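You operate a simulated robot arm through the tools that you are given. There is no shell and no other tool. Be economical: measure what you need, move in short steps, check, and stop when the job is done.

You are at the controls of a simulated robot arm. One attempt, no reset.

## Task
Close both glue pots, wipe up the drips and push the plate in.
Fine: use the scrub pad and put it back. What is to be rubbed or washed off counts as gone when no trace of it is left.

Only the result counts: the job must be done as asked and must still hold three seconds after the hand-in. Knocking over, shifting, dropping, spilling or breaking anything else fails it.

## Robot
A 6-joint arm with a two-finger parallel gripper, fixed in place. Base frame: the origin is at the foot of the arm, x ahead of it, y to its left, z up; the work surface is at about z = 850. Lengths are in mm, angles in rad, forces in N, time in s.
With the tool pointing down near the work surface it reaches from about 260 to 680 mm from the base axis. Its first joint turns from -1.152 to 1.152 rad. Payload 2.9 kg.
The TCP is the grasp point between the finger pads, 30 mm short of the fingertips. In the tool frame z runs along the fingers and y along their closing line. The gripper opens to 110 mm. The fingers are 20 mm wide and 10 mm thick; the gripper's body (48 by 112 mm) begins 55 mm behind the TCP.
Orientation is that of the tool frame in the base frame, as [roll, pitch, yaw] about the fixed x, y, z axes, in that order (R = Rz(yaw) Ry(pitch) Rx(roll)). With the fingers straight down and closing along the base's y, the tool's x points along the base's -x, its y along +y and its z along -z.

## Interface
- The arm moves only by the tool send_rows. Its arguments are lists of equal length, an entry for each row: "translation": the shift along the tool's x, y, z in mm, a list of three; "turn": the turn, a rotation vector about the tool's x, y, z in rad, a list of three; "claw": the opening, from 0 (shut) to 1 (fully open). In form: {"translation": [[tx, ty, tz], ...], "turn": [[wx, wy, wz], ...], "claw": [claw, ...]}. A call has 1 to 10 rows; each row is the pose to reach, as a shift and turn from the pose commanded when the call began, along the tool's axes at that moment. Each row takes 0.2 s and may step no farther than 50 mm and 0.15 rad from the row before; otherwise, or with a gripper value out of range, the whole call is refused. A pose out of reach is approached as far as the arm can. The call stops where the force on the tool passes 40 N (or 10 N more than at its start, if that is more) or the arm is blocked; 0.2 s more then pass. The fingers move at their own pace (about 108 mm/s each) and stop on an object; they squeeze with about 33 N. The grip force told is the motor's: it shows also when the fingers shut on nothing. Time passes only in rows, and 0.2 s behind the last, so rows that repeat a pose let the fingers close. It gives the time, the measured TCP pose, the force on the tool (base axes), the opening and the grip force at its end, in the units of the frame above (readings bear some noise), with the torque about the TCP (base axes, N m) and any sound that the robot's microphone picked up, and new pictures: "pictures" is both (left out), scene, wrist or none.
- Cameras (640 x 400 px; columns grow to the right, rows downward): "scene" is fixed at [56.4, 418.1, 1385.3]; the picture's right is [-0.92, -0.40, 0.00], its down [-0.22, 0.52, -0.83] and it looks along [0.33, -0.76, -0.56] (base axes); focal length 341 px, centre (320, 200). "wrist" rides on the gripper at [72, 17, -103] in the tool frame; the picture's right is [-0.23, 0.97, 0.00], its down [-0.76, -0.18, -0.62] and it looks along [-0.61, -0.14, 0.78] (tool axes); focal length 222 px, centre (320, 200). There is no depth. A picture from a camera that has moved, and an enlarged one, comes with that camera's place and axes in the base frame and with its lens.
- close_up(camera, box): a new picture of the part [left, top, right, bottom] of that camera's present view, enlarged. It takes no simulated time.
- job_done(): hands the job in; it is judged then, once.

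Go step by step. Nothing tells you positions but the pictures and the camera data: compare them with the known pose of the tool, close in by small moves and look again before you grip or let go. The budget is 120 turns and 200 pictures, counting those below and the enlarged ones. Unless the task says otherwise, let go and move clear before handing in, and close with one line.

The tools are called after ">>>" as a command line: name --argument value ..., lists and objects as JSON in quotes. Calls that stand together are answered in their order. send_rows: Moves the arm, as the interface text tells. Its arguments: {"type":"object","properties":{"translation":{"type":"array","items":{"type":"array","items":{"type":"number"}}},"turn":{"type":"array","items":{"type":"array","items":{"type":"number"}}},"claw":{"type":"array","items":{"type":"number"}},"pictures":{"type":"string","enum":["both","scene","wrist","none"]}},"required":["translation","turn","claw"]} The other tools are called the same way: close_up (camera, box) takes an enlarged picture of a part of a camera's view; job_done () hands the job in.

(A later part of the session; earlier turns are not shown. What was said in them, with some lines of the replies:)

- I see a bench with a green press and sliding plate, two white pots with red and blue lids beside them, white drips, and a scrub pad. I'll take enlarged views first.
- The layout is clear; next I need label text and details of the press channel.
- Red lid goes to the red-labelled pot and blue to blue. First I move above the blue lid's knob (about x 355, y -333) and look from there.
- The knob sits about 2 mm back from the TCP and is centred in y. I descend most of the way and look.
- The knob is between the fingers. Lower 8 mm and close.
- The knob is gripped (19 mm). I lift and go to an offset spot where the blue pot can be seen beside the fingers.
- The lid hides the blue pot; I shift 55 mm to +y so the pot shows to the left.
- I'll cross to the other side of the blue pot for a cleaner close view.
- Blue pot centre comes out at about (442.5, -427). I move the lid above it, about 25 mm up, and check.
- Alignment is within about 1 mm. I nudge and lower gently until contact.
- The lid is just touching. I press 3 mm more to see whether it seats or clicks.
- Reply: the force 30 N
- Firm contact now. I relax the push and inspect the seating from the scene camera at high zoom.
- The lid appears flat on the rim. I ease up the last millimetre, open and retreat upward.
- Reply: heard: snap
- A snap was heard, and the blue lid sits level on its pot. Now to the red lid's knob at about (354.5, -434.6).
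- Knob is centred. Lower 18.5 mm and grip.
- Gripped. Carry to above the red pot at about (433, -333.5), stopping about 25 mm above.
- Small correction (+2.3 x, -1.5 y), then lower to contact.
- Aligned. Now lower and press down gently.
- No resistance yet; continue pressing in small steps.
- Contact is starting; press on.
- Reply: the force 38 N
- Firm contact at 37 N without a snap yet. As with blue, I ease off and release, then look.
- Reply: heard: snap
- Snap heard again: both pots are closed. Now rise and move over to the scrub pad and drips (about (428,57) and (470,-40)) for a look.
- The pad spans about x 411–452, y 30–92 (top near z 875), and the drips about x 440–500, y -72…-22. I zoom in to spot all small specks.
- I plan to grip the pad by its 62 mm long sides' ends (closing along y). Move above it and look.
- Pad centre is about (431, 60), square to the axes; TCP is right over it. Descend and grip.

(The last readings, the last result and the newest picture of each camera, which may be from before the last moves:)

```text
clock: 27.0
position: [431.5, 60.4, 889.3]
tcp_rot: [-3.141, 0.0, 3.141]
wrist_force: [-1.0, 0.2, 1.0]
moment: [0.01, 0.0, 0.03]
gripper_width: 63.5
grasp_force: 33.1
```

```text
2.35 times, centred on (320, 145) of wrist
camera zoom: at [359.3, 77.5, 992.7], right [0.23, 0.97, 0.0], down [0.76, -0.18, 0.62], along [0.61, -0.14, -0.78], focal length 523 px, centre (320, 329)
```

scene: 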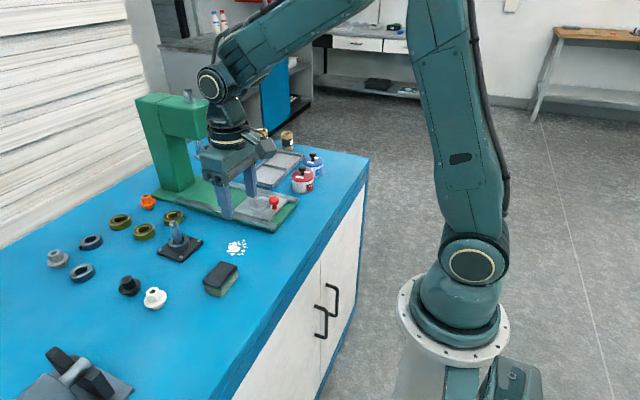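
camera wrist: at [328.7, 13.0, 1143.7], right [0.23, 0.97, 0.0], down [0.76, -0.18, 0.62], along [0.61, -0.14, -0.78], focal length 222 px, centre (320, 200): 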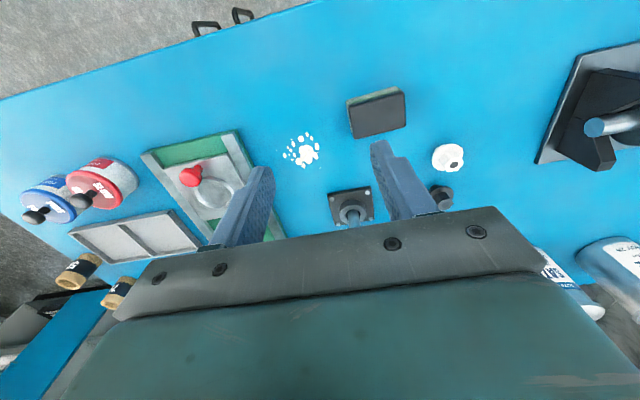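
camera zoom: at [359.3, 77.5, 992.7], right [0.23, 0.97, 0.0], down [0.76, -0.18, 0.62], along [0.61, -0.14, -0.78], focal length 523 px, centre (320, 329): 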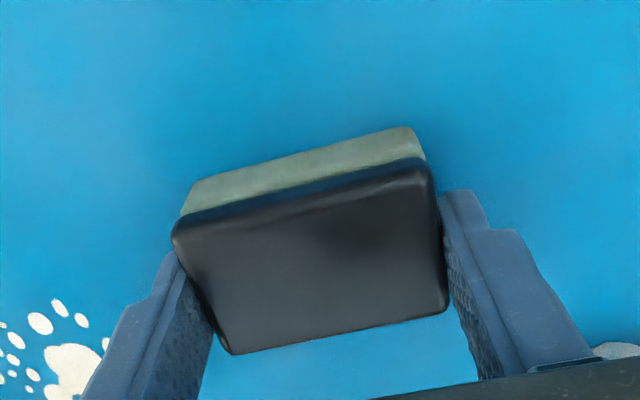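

Gripped. Lift 12 mm, carry to the drips and lower into light contact.

>>> send_rows --translation '[[0, 0, -12], [-8, -40, -12], [-16, -80, -12], [-24, -118, -12], [-24, -118, -4], [-24, -118, 0], [-24, -118, 1]]' --turn '[[0, 0, 0], [0, 0, 0], [0, 0, 0], [0, 0, 0], [0, 0, 0], [0, 0, 0], [0, 0, 0]]' --claw '[0.4, 0.4, 0.4, 0.4, 0.4, 0.4, 0.4]' --pictures "wrist"

```text
clock: 28.6
position: [456.7, -57.9, 889.7]
tcp_rot: [-3.141, 0.002, -3.141]
wrist_force: [-2.1, -0.7, 9.2]
moment: [-0.02, 0.2, 0.09]
gripper_width: 63.1
grasp_force: 33.0
camera wrist: at [383.5, -40.8, 992.5], right [0.23, 0.97, 0.0], down [0.76, -0.18, 0.62], along [0.61, -0.14, -0.78], focal length 222 px, centre (320, 200)
```

wrist: 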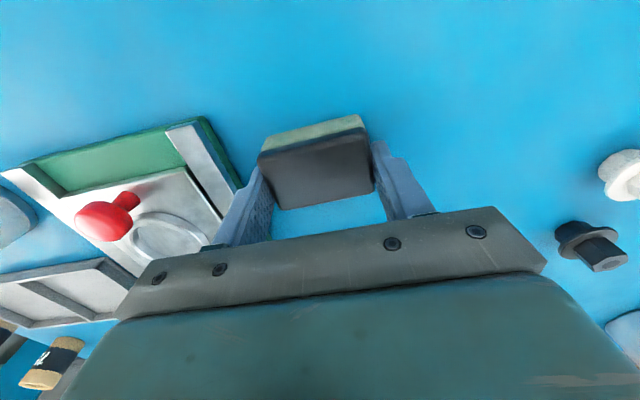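

About 9 N of contact. Now wipe in a raster over the drips.

>>> send_rows --translation '[[8, -5, 0], [-18, -5, 0], [-42, -5, 0], [-42, 18, 0], [-18, 18, 0], [8, 18, 0], [8, 40, 0], [-18, 40, 0], [-44, 40, 0], [-44, 10, 0]]' --turn '[[0, 0, 0], [0, 0, 0], [0, 0, 0], [0, 0, 0], [0, 0, 0], [0, 0, 0], [0, 0, 0], [0, 0, 0], [0, 0, 0], [0, 0, 0]]' --claw '[0.4, 0.4, 0.4, 0.4, 0.4, 0.4, 0.4, 0.4, 0.4, 0.4]' --pictures "wrist"

>>> close_up --camera "scene" --box '[196, 220, 276, 290]'

```text
clock: 30.8
position: [501.0, -47.3, 888.8]
tcp_rot: [3.141, 0.002, -3.139]
wrist_force: [0.9, 5.4, 9.0]
moment: [0.05, 0.02, -0.03]
gripper_width: 63.1
grasp_force: 33.1
camera wrist: at [428.6, -30.5, 992.4], right [0.23, 0.97, 0.0], down [0.76, -0.18, 0.62], along [0.61, -0.14, -0.78], focal length 222 px, centre (320, 200)
```

wrist: 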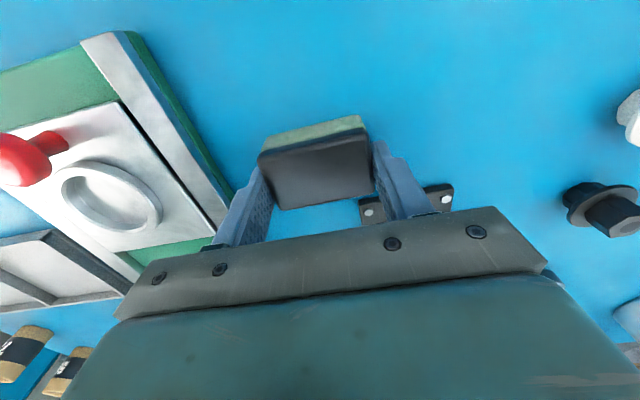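

```text
5.71 times, centred on (236, 255) of scene
camera zoom: at [56.2, 418.2, 1385.3], right [-0.92, -0.4, 0.0], down [-0.22, 0.52, -0.83], along [0.33, -0.76, -0.56], focal length 1950 px, centre (800, -114)
```

zoom: 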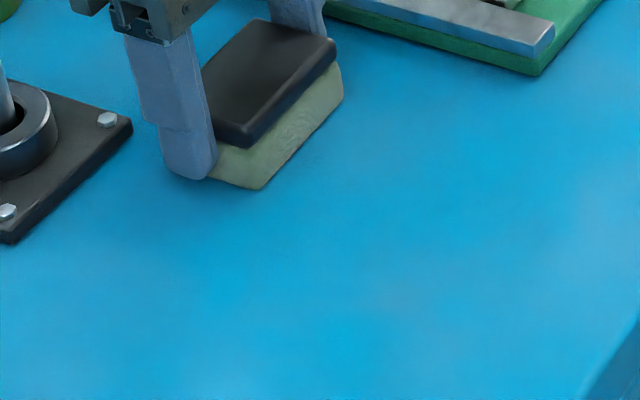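

Large drips are gone. A second pass covers the outlying tiny specks.

>>> send_rows --translation '[[-7, 20, 0], [-7, 40, 0], [-7, 10, 0], [-7, -18, 0], [20, -20, 0], [46, -20, 0], [58, 0, 0], [58, 25, 0], [30, 30, 0], [20, 0, 0]]' --turn '[[0, 0, 0], [0, 0, 0], [0, 0, 0], [0, 0, 0], [0, 0, 0], [0, 0, 0], [0, 0, 0], [0, 0, 0], [0, 0, 0], [0, 0, 0]]' --claw '[0.4, 0.4, 0.4, 0.4, 0.4, 0.4, 0.4, 0.4, 0.4, 0.4]' --pictures "none"

```text
clock: 33.0
position: [479.5, -43.6, 889.0]
tcp_rot: [3.14, -0.002, -3.14]
wrist_force: [-0.9, 4.8, 10.3]
moment: [-0.05, -0.02, 0.02]
gripper_width: 63.2
grasp_force: 33.4
```

Now lift, return the pad to its original spot and lower it to just touching.

>>> send_rows --translation '[[0, 0, -15], [0, 0, -40], [16, 36, -40], [32, 72, -40], [48, 108, -40], [48, 108, -20], [48, 108, -6], [48, 108, -2], [48, 108, -1]]' --turn '[[0, 0, 0], [0, 0, 0], [0, 0, 0], [0, 0, 0], [0, 0, 0], [0, 0, 0], [0, 0, 0], [0, 0, 0], [0, 0, 0]]' --claw '[0.4, 0.4, 0.4, 0.4, 0.4, 0.4, 0.4, 0.4, 0.4]' --pictures "none"

>>> close_up --camera "scene" --box '[180, 210, 270, 310]'

```text
clock: 35.0
position: [433.3, 60.1, 889.1]
tcp_rot: [-3.141, -0.001, 3.141]
wrist_force: [-0.9, -0.7, -0.6]
moment: [0.01, 0.05, 0.01]
gripper_width: 63.1
grasp_force: 33.0
```

```text
4.00 times, centred on (225, 260) of scene
camera zoom: at [56.4, 418.1, 1385.3], right [-0.92, -0.4, 0.0], down [-0.22, 0.52, -0.83], along [0.33, -0.76, -0.56], focal length 1365 px, centre (700, -40)
```

zoom: 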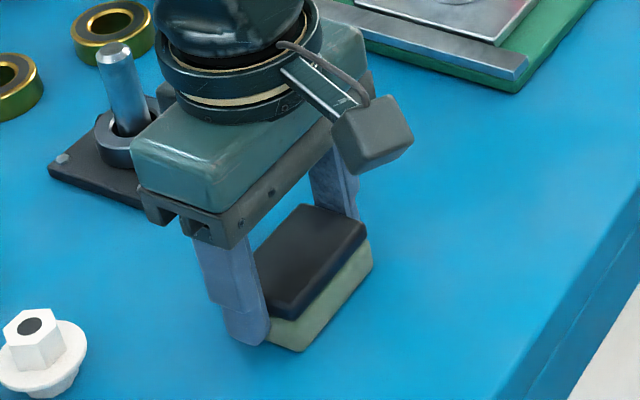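

Same position as at pick-up. Release, rise, and check the wiped area.

>>> send_rows --translation '[[0, 0, 0.3], [0, 0, 0.3], [0, 0, 0.3], [0, 0, -30], [0, 0, -75], [10, -20, -110], [20, -50, -140], [20, -50, -140]]' --turn '[[0, 0, 0], [0, 0, 0], [0, 0, 0], [0, 0, 0], [0, 0, 0], [0, 0, 0], [0, 0, 0], [0, 0, 0]]' --claw '[0.8, 0.9, 0.9, 0.9, 0.9, 0.9, 0.9, 0.9]' --pictures "none"

>>> close_up --camera "wrist" --box '[230, 60, 390, 180]'

>>> close_up --camera "scene" --box '[190, 220, 280, 300]'

```text
clock: 36.8
position: [412.8, 10.5, 1029.2]
tcp_rot: [3.141, -0.001, -3.141]
wrist_force: [0.4, 0.3, -0.2]
moment: [-0.03, 0.01, -0.02]
gripper_width: 99.2
grasp_force: 0.0
```

```text
3.33 times, centred on (310, 120) of wrist
camera zoom: at [339.3, 26.8, 1132.7], right [0.23, 0.97, 0.0], down [0.76, -0.18, 0.62], along [0.61, -0.14, -0.78], focal length 740 px, centre (353, 467)
```

zoom: 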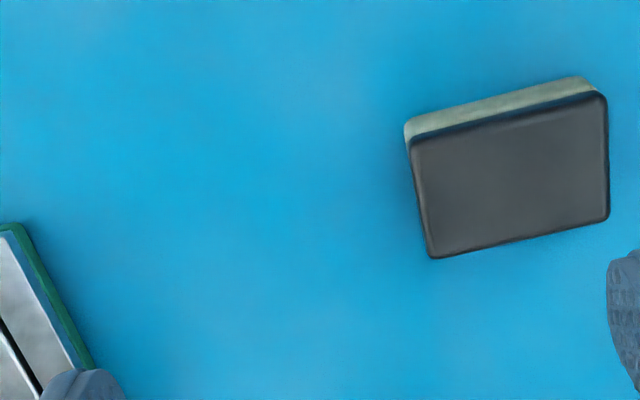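

```text
5.00 times, centred on (235, 260) of scene
camera zoom: at [56.4, 418.1, 1385.3], right [-0.92, -0.4, 0.0], down [-0.22, 0.52, -0.83], along [0.33, -0.76, -0.56], focal length 1706 px, centre (745, -100)
```

zoom: 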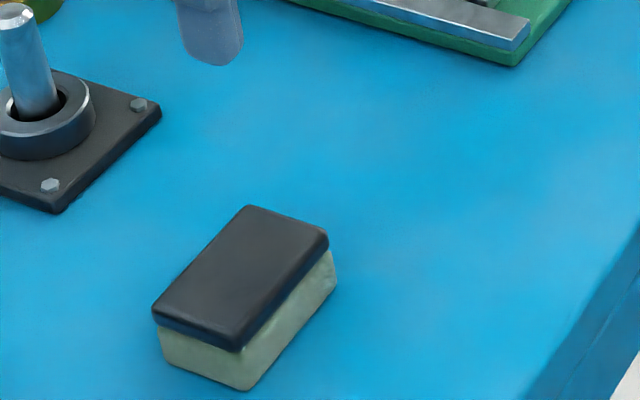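

The table is spotless and the pad is back. Next is the plate: its knob is near (447,-191), and the press head overhangs from about x 630, so I'll tilt the fingers forward 0.6 rad to push from behind. Moving to a viewing position.

>>> send_rows --translation '[[5, -40, 0], [10, -80, 0], [15, -120, 0], [20, -160, 0], [28, -201, 20], [28, -201, 20]]' --turn '[[0, -0.12, 0], [0, -0.24, 0], [0, -0.36, 0], [0, -0.48, 0], [0, -0.6, 0], [0, -0.6, 0]]' --claw '[0.5, 0.3, 0.1, 0.1, 0.1, 0.1]' --pictures "both"

>>> close_up --camera "scene" --box '[120, 80, 312, 240]'

```text
clock: 38.2
position: [385.4, -189.1, 1010.2]
tcp_rot: [3.14, 0.602, -3.14]
wrist_force: [0.4, 0.4, 0.4]
moment: [0.01, 0.01, 0.0]
gripper_width: 11.3
grasp_force: 0.0
camera wrist: at [266.1, -172.6, 1054.3], right [0.19, 0.97, 0.13], down [0.28, -0.18, 0.94], along [0.94, -0.14, -0.3], focal length 222 px, centre (320, 200)
```

scene: 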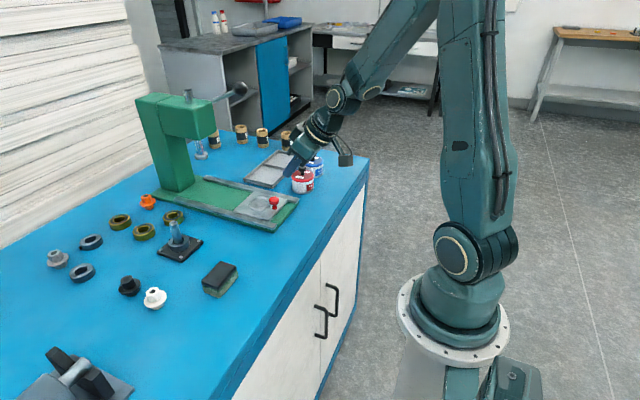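
wrist: 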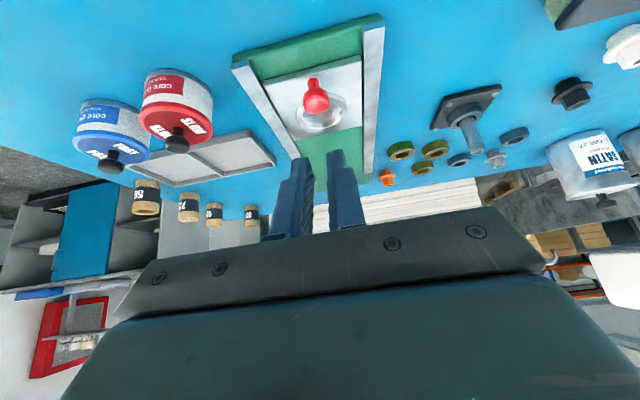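

```text
2.50 times, centred on (216, 160) of scene
camera zoom: at [56.4, 418.0, 1385.3], right [-0.92, -0.4, 0.0], down [-0.22, 0.52, -0.83], along [0.33, -0.76, -0.56], focal length 853 px, centre (580, 300)
```

zoom: 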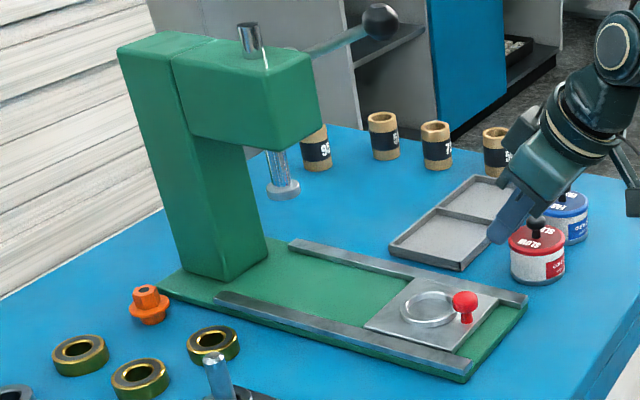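

The way is along +x with the channel centred near y -193. I descend behind the knob (TCP about x 385, z 908) and look closely.

>>> send_rows --translation '[[22.6, 0, 33], [45.2, 0, 66], [57.6, 0, 84.1], [57.6, 0, 84.1]]' --turn '[[0, 0, 0], [0, 0, 0], [0, 0, 0], [0, 0, 0]]' --claw '[0.1, 0.1, 0.1, 0.1]' --pictures "none"

>>> close_up --camera "scene" --box '[240, 160, 320, 220]'

>>> close_up --camera "wrist" --box '[220, 60, 420, 230]'

```text
clock: 39.2
position: [384.1, -188.6, 907.4]
tcp_rot: [3.14, 0.601, -3.141]
wrist_force: [-0.8, 0.1, 0.4]
moment: [0.02, 0.02, 0.0]
gripper_width: 11.1
grasp_force: 0.0
```

```text
6.67 times, centred on (280, 190) of scene
camera zoom: at [56.4, 418.1, 1385.3], right [-0.92, -0.4, 0.0], down [-0.22, 0.52, -0.83], along [0.33, -0.76, -0.56], focal length 2275 px, centre (587, 267)
```

zoom: 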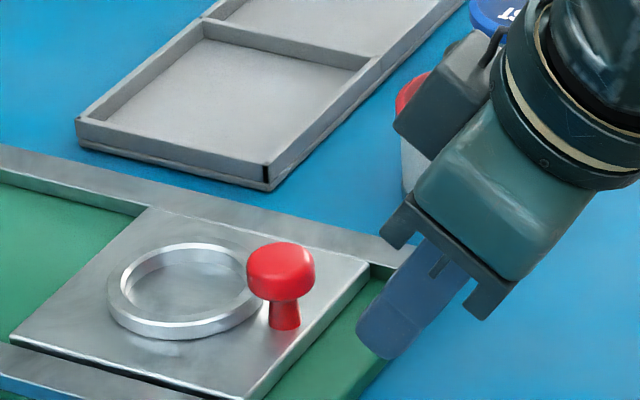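

```text
2.35 times, centred on (320, 145) of wrist
camera zoom: at [265.2, -172.3, 952.1], right [0.19, 0.97, 0.13], down [0.28, -0.18, 0.94], along [0.94, -0.14, -0.3], focal length 523 px, centre (320, 329)
```

zoom: 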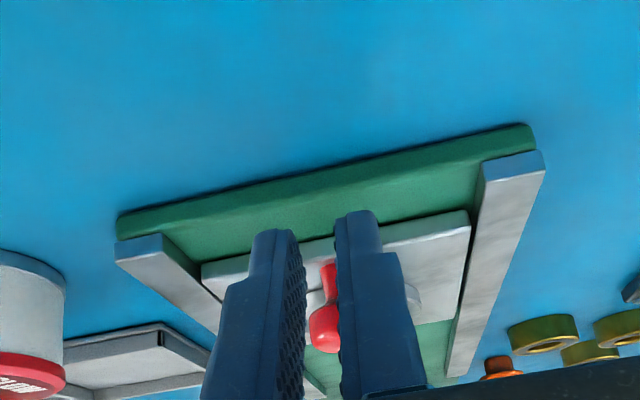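

The knob is about 8 mm further to -y than the fingers (≈ -197). I shift sideways and close in to just short of contact.

>>> send_rows --translation '[[0, -8, 0], [-9, -8, 7.5], [-15.4, -8, 13.1], [-15.4, -8, 13.1]]' --turn '[[0, 0, 0], [0, 0, 0], [0, 0, 0], [0, 0, 0]]' --claw '[0.1, 0.1, 0.1, 0.1]' --pictures "none"

>>> close_up --camera "scene" --box '[240, 160, 320, 220]'

>>> close_up --camera "wrist" --box '[220, 60, 420, 230]'

```text
clock: 40.2
position: [403.6, -198.2, 906.7]
tcp_rot: [-3.14, 0.601, -3.141]
wrist_force: [0.4, -0.8, 0.4]
moment: [-0.03, -0.03, -0.01]
gripper_width: 11.0
grasp_force: 0.0
```

```text
6.67 times, centred on (280, 190) of scene
camera zoom: at [56.4, 418.1, 1385.3], right [-0.92, -0.4, 0.0], down [-0.22, 0.52, -0.83], along [0.33, -0.76, -0.56], focal length 2275 px, centre (587, 267)
```

zoom: 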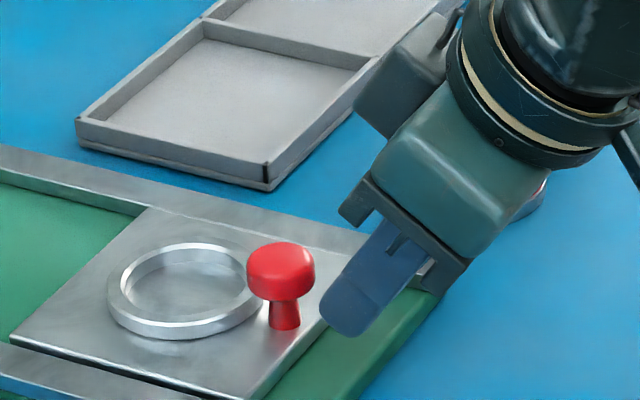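

```text
2.35 times, centred on (320, 145) of wrist
camera zoom: at [285.8, -181.1, 950.2], right [0.19, 0.97, 0.13], down [0.28, -0.18, 0.94], along [0.94, -0.14, -0.3], focal length 523 px, centre (320, 329)
```

zoom: 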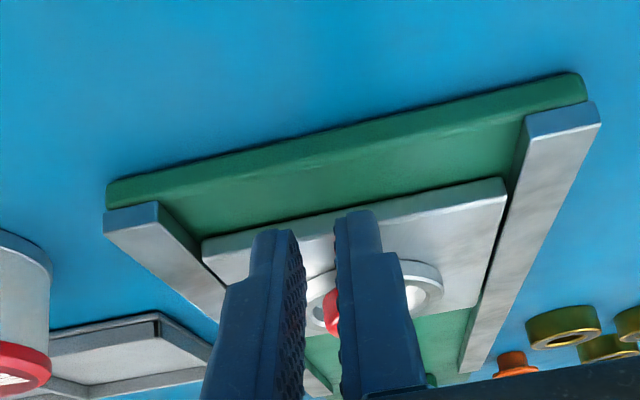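

The knob's left edge shows it is actually centred near y ≈ -191; I shift back +7 and check.

>>> send_rows --translation '[[0, 6.8, 0], [0, 6.8, 0]]' --turn '[[0, 0, 0], [0, 0, 0]]' --claw '[0.3, 0.3]' --pictures "none"

>>> close_up --camera "wrist" --box '[220, 60, 420, 230]'

```text
clock: 40.8
position: [403.8, -191.1, 906.6]
tcp_rot: [3.141, 0.601, -3.141]
wrist_force: [0.6, 0.3, 0.3]
moment: [-0.01, -0.02, -0.03]
gripper_width: 32.7
grasp_force: 0.1
```

```text
2.35 times, centred on (320, 145) of wrist
camera zoom: at [285.7, -174.3, 950.3], right [0.19, 0.97, 0.13], down [0.28, -0.18, 0.94], along [0.94, -0.14, -0.3], focal length 523 px, centre (320, 329)
```

zoom: 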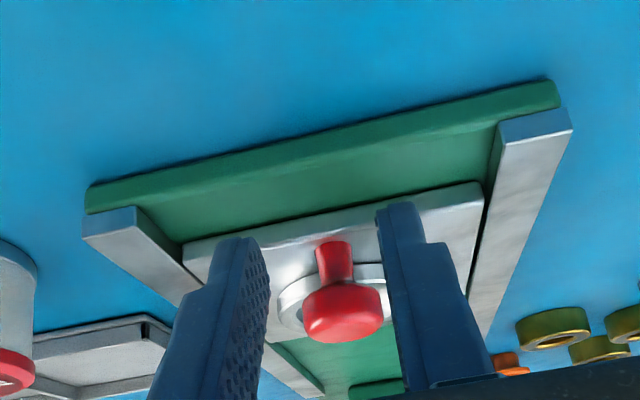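

Centred now. Narrow the fingers and start pushing +x, 60 mm.

>>> send_rows --translation '[[0, 0.6, 0], [0, 0.6, 0], [-4.1, 0.6, 2.8], [-8.25, 0.6, 5.65], [-16.5, 0.6, 11.3], [-24.75, 0.6, 16.95], [-33, 0.6, 22.6], [-41.25, 0.6, 28.25], [-49.5, 0.6, 33.9]]' --turn '[[0, 0, 0], [0, 0, 0], [0, 0, 0], [0, 0, 0], [0, 0, 0], [0, 0, 0], [0, 0, 0], [0, 0, 0], [0, 0, 0]]' --claw '[0.1, 0.1, 0.1, 0.1, 0.1, 0.1, 0.1, 0.1, 0.1]' --pictures "none"

>>> close_up --camera "scene" --box '[120, 80, 312, 240]'

>>> close_up --camera "wrist" --box '[220, 60, 420, 230]'

```text
clock: 42.8
position: [464.9, -190.5, 905.6]
tcp_rot: [-3.141, 0.601, -3.141]
wrist_force: [-0.8, 0.2, -0.4]
moment: [-0.02, 0.05, 0.02]
gripper_width: 11.1
grasp_force: 0.1
```

```text
2.50 times, centred on (216, 160) of scene
camera zoom: at [56.4, 418.1, 1385.3], right [-0.92, -0.4, 0.0], down [-0.22, 0.52, -0.83], along [0.33, -0.76, -0.56], focal length 853 px, centre (580, 300)
```

zoom: 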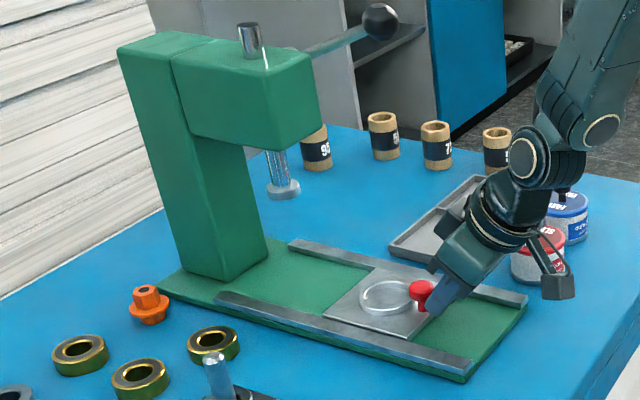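

```text
2.35 times, centred on (320, 145) of wrist
camera zoom: at [346.0, -174.3, 950.3], right [0.19, 0.97, 0.13], down [0.28, -0.18, 0.94], along [0.94, -0.14, -0.3], focal length 523 px, centre (320, 329)
```

zoom: 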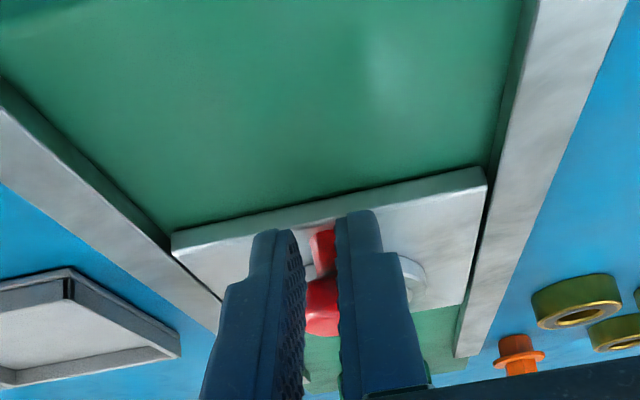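

The plate slides freely. Continue 60 mm.

>>> send_rows --translation '[[-8.25, 0, 5.65], [-16.5, 0, 11.3], [-24.75, 0, 16.95], [-33, 0, 22.6], [-41.25, 0, 28.25], [-49.5, 0, 33.9]]' --turn '[[0, 0, 0], [0, 0, 0], [0, 0, 0], [0, 0, 0], [0, 0, 0], [0, 0, 0]]' --claw '[0.1, 0.1, 0.1, 0.1, 0.1, 0.1]' --pictures "none"

>>> close_up --camera "scene" --box '[120, 80, 312, 240]'

>>> close_up --camera "wrist" --box '[180, 60, 460, 260]'

```text
clock: 44.2
position: [524.7, -190.0, 906.8]
tcp_rot: [-3.141, 0.599, -3.141]
wrist_force: [-1.6, 0.6, -1.1]
moment: [0.0, 0.02, -0.02]
gripper_width: 10.9
grasp_force: 0.2
```

```text
2.50 times, centred on (216, 160) of scene
camera zoom: at [56.4, 418.1, 1385.3], right [-0.92, -0.4, 0.0], down [-0.22, 0.52, -0.83], along [0.33, -0.76, -0.56], focal length 853 px, centre (580, 300)
```

zoom: 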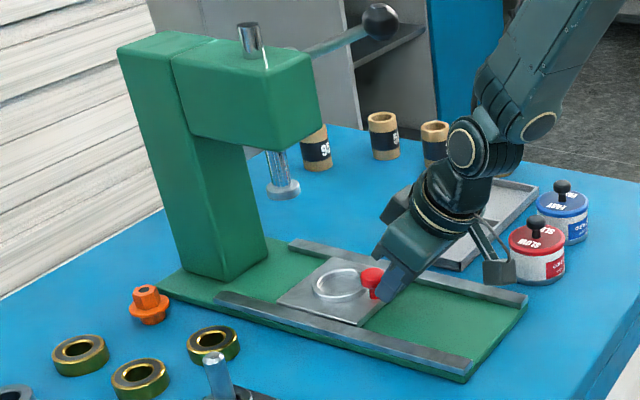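

```text
2.00 times, centred on (320, 160) of wrist
camera zoom: at [406.1, -173.9, 950.7], right [0.19, 0.97, 0.13], down [0.28, -0.18, 0.94], along [0.94, -0.14, -0.3], focal length 444 px, centre (320, 280)
```

zoom: 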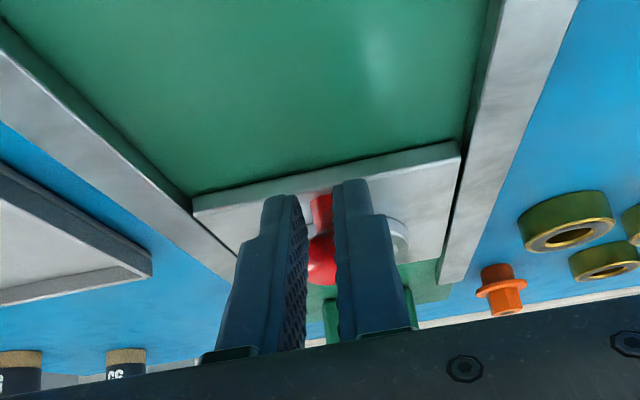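

Continue 50 mm, watching for a stop.

>>> send_rows --translation '[[-8.25, 0, 5.65], [-16.5, 0, 11.3], [-24.75, 0, 16.95], [-29, 0, 19.8], [-33, 0, 22.6], [-37.1, 0, 25.4], [-41.25, 0, 28.25]]' --turn '[[0, 0, 0], [0, 0, 0], [0, 0, 0], [0, 0, 0], [0, 0, 0], [0, 0, 0], [0, 0, 0]]' --claw '[0.1, 0.1, 0.1, 0.1, 0.1, 0.1, 0.1]' --pictures "none"

>>> close_up --camera "scene" --box '[120, 80, 312, 240]'

>>> close_up --camera "wrist" --box '[180, 60, 460, 260]'

```text
clock: 45.8
position: [574.2, -191.8, 905.8]
tcp_rot: [-3.141, 0.6, 3.14]
wrist_force: [-0.6, -0.2, 0.2]
moment: [-0.01, 0.0, 0.0]
gripper_width: 10.6
grasp_force: 0.0
```

```text
2.50 times, centred on (216, 160) of scene
camera zoom: at [56.4, 418.1, 1385.3], right [-0.92, -0.4, 0.0], down [-0.22, 0.52, -0.83], along [0.33, -0.76, -0.56], focal length 853 px, centre (580, 300)
```

zoom: 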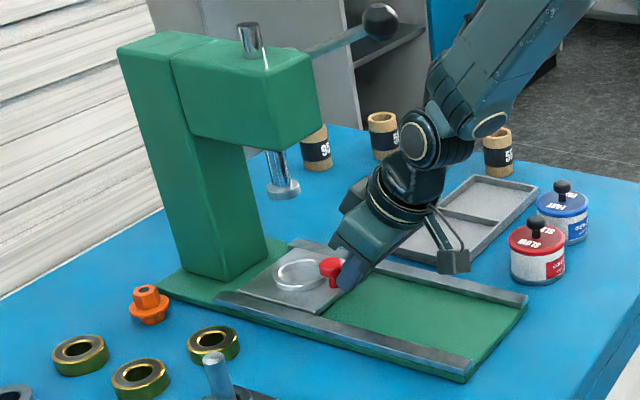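

```text
2.00 times, centred on (320, 160) of wrist
camera zoom: at [455.8, -174.1, 950.1], right [0.19, 0.97, 0.13], down [0.28, -0.18, 0.94], along [0.94, -0.14, -0.3], focal length 444 px, centre (320, 280)
```

zoom: 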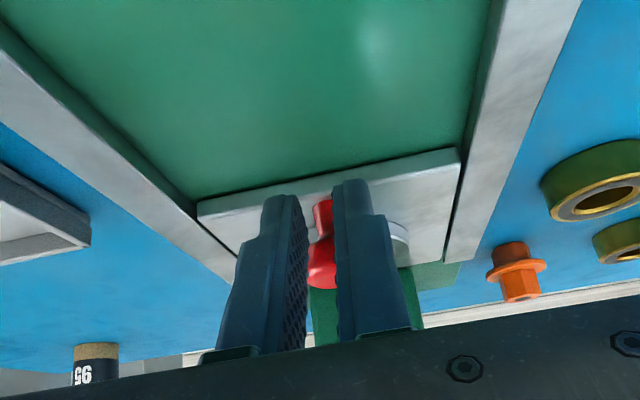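

The ring is almost under the ram. Push on in 3 mm steps until it stops.

>>> send_rows --translation '[[-2.5, 0, 1.7], [-5, 0, 3.4], [-7.4, 0, 5.1], [-9.9, 0, 6.8], [-12.4, 0, 8.5], [-14.9, 0, 10.2], [-17.3, 0, 11.9]]' --turn '[[0, 0, 0], [0, 0, 0], [0, 0, 0], [0, 0, 0], [0, 0, 0], [0, 0, 0], [0, 0, 0]]' --claw '[0.1, 0.1, 0.1, 0.1, 0.1, 0.1, 0.1]' --pictures "none"

>>> close_up --camera "scene" --box '[150, 130, 270, 230]'

```text
clock: 47.2
position: [580.5, -190.8, 896.9]
tcp_rot: [3.133, 0.57, 3.131]
wrist_force: [-25.5, 0.4, 7.0]
moment: [0.11, 0.34, 0.02]
gripper_width: 0.0
grasp_force: 37.6
stopped in row 6: the force on the tool passed its limit at 43 N (the readings are from after the stop); the commanded pose is now the measured one
```

```text
4.00 times, centred on (210, 180) of scene
camera zoom: at [55.6, 418.1, 1385.3], right [-0.92, -0.4, 0.0], down [-0.22, 0.52, -0.83], along [0.33, -0.76, -0.56], focal length 1365 px, centre (760, 280)
```

zoom: 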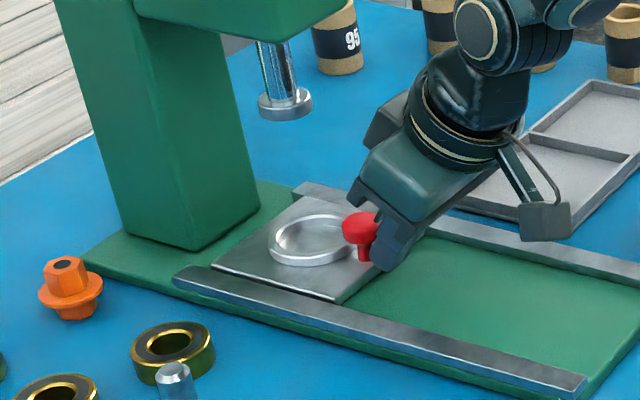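

The plate hit a firm stop at 43 N. I back straight off and inspect.

>>> send_rows --translation '[[4.2, 0, -3.5], [16.8, 0, -14], [42, 0, -30], [65, 0, -60], [65, 0, -100], [65, 0, -145]]' --turn '[[0, 0, 0], [0, 0, 0], [0, 0, 0], [0, 0, 0], [0, 0, 0], [0, 0, 0]]' --claw '[0, 0, 0, 0, 0, 0]' --pictures "both"

>>> close_up --camera "scene" --box '[150, 130, 270, 230]'

>>> close_up --camera "scene" --box '[240, 130, 380, 220]'

```text
clock: 48.6
position: [450.4, -191.0, 984.4]
tcp_rot: [3.136, 0.578, 3.136]
wrist_force: [-0.5, -0.2, 0.2]
moment: [-0.03, -0.02, -0.01]
gripper_width: 0.0
grasp_force: 33.2
camera wrist: at [333.4, -173.8, 1032.0], right [0.19, 0.97, 0.13], down [0.3, -0.18, 0.94], along [0.94, -0.14, -0.32], focal length 222 px, centre (320, 200)
```

scene: 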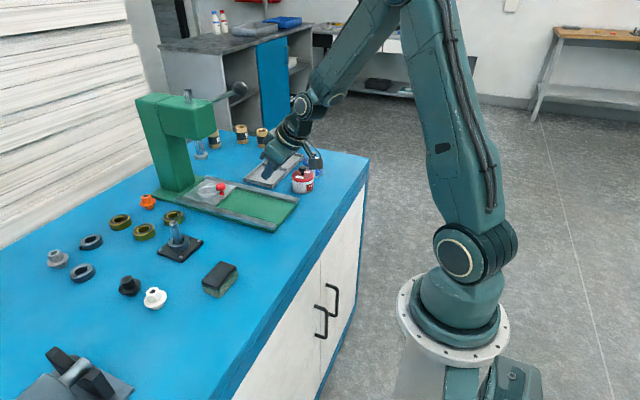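
wrist: 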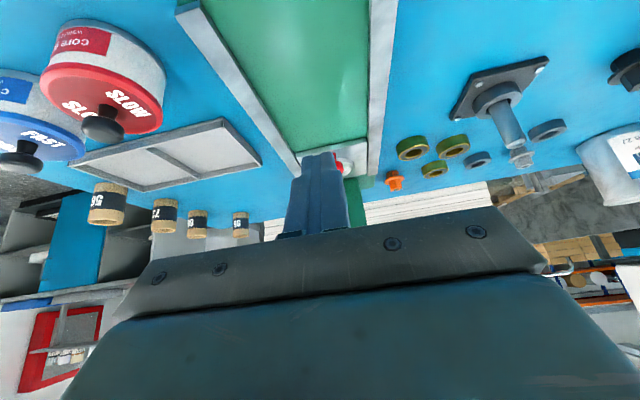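

```text
4.00 times, centred on (210, 180) of scene
camera zoom: at [56.4, 418.1, 1385.3], right [-0.92, -0.4, 0.0], down [-0.22, 0.52, -0.83], along [0.33, -0.76, -0.56], focal length 1365 px, centre (760, 280)
```

zoom: 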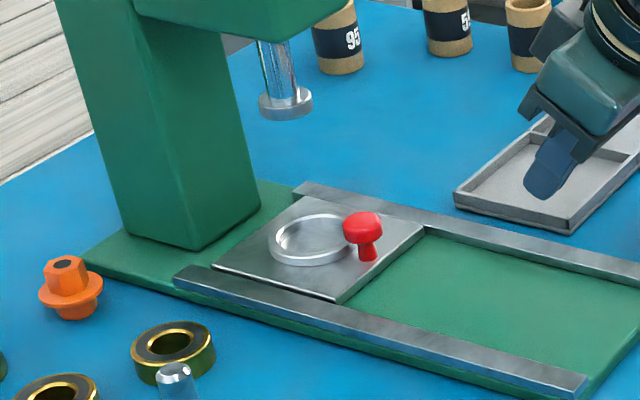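

```text
4.44 times, centred on (310, 175) of scene
camera zoom: at [56.4, 418.1, 1385.3], right [-0.92, -0.4, 0.0], down [-0.22, 0.52, -0.83], along [0.33, -0.76, -0.56], focal length 1517 px, centre (364, 311)
```

zoom: 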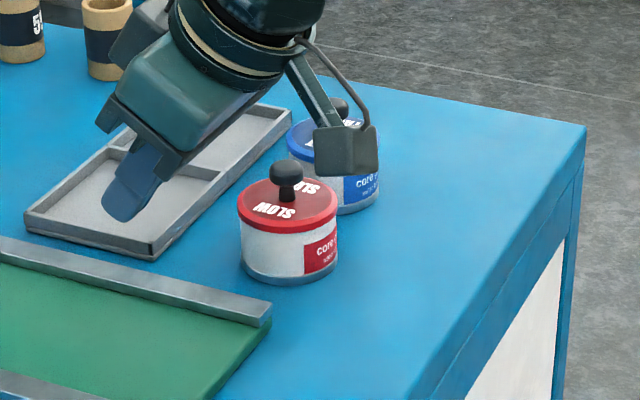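

The ring sits under the ram, and everything else is in place. I make one confirming push with closed fingers to be sure it's the true end stop.

>>> send_rows --translation '[[-3.3, 0, 40], [-3.3, 0, 80], [-26, 0, 110], [-51.5, 0, 126], [-60, 0, 133], [-65, 0, 137.5], [-68.3, 0, 140], [-70.8, 0, 141.7], [-73.3, 0, 143.4]]' --turn '[[0, 0, 0], [0, 0, 0], [0, 0, 0], [0, 0, 0], [0, 0, 0], [0, 0, 0], [0, 0, 0], [0, 0, 0], [0, 0, 0]]' --claw '[0, 0, 0, 0, 0, 0, 0, 0, 0]' --pictures "none"

>>> close_up --camera "scene" --box '[150, 130, 270, 230]'

```text
clock: 50.4
position: [580.9, -190.6, 899.4]
tcp_rot: [3.129, 0.556, 3.128]
wrist_force: [-8.1, 0.3, 3.6]
moment: [0.05, 0.09, 0.0]
gripper_width: 0.1
grasp_force: 33.1
stopped in row 9: the force on the tool passed its limit at 43 N (the readings are from after the stop); the commanded pose is now the measured one
```

```text
4.00 times, centred on (210, 180) of scene
camera zoom: at [56.1, 418.1, 1385.3], right [-0.92, -0.4, 0.0], down [-0.22, 0.52, -0.83], along [0.33, -0.76, -0.56], focal length 1365 px, centre (760, 280)
```

zoom: 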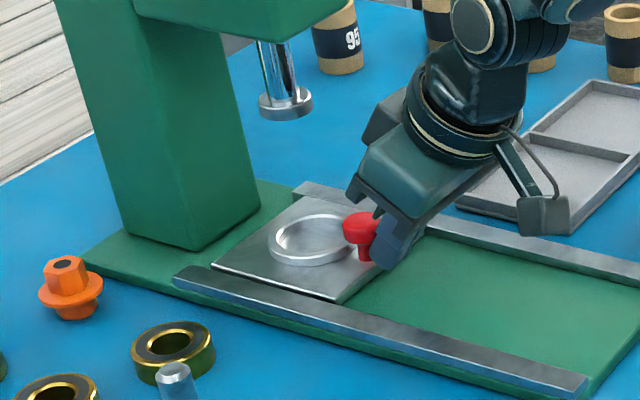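

Same position: it is the end stop. Back off and clear.

>>> send_rows --translation '[[4.2, 0, -3], [16.8, 0, -14], [42, 0, -30], [65, 0, -60], [65, 0, -100], [65, 0, -145], [65, 0, -175]]' --turn '[[0, 0, 0], [0, 0, 0], [0, 0, 0], [0, 0, 0], [0, 0, 0], [0, 0, 0], [0, 0, 0]]' --claw '[0, 0, 0, 0, 0, 0, 0]' --pictures "scene"

>>> close_up --camera "scene" --box '[150, 130, 350, 300]'

```text
clock: 52.0
position: [433.9, -191.0, 1014.3]
tcp_rot: [3.127, 0.556, 3.131]
wrist_force: [-0.2, 0.6, 0.1]
moment: [0.01, -0.01, -0.01]
gripper_width: 0.0
grasp_force: 32.6
```

scene: 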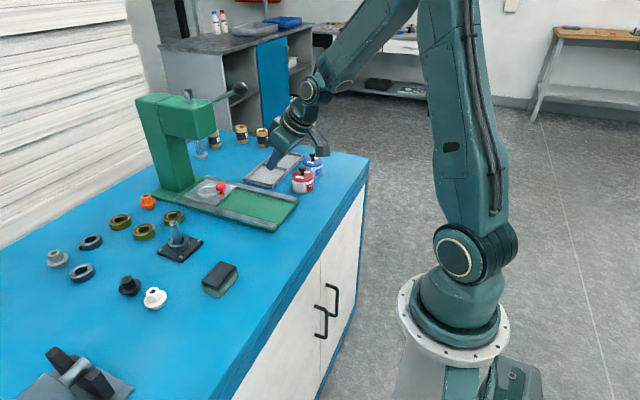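

```text
2.35 times, centred on (250, 215) of scene
camera zoom: at [56.4, 418.1, 1385.3], right [-0.92, -0.4, 0.0], down [-0.22, 0.52, -0.83], along [0.33, -0.76, -0.56], focal length 803 px, centre (485, 165)
```

zoom: 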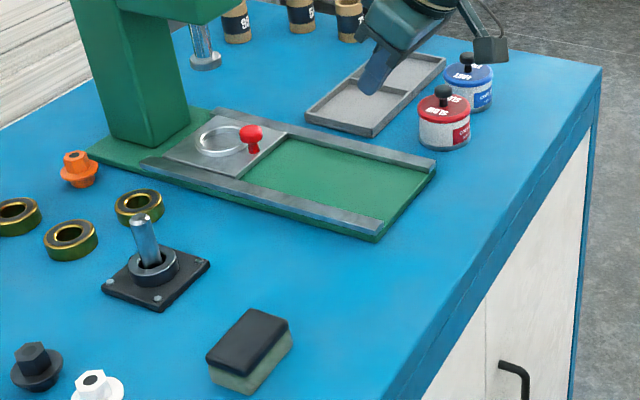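

Both pots are closed, the drips are gone, the pad is back in its place, the plate is in at its stop and the arm is clear. Handing in.

>>> job_done

```text
The job is handed in.
```

The job is handed in: both glue pots are closed with their matching lids, the drips are wiped up, the scrub pad is back in its place, and the plate is pushed in to its stop.
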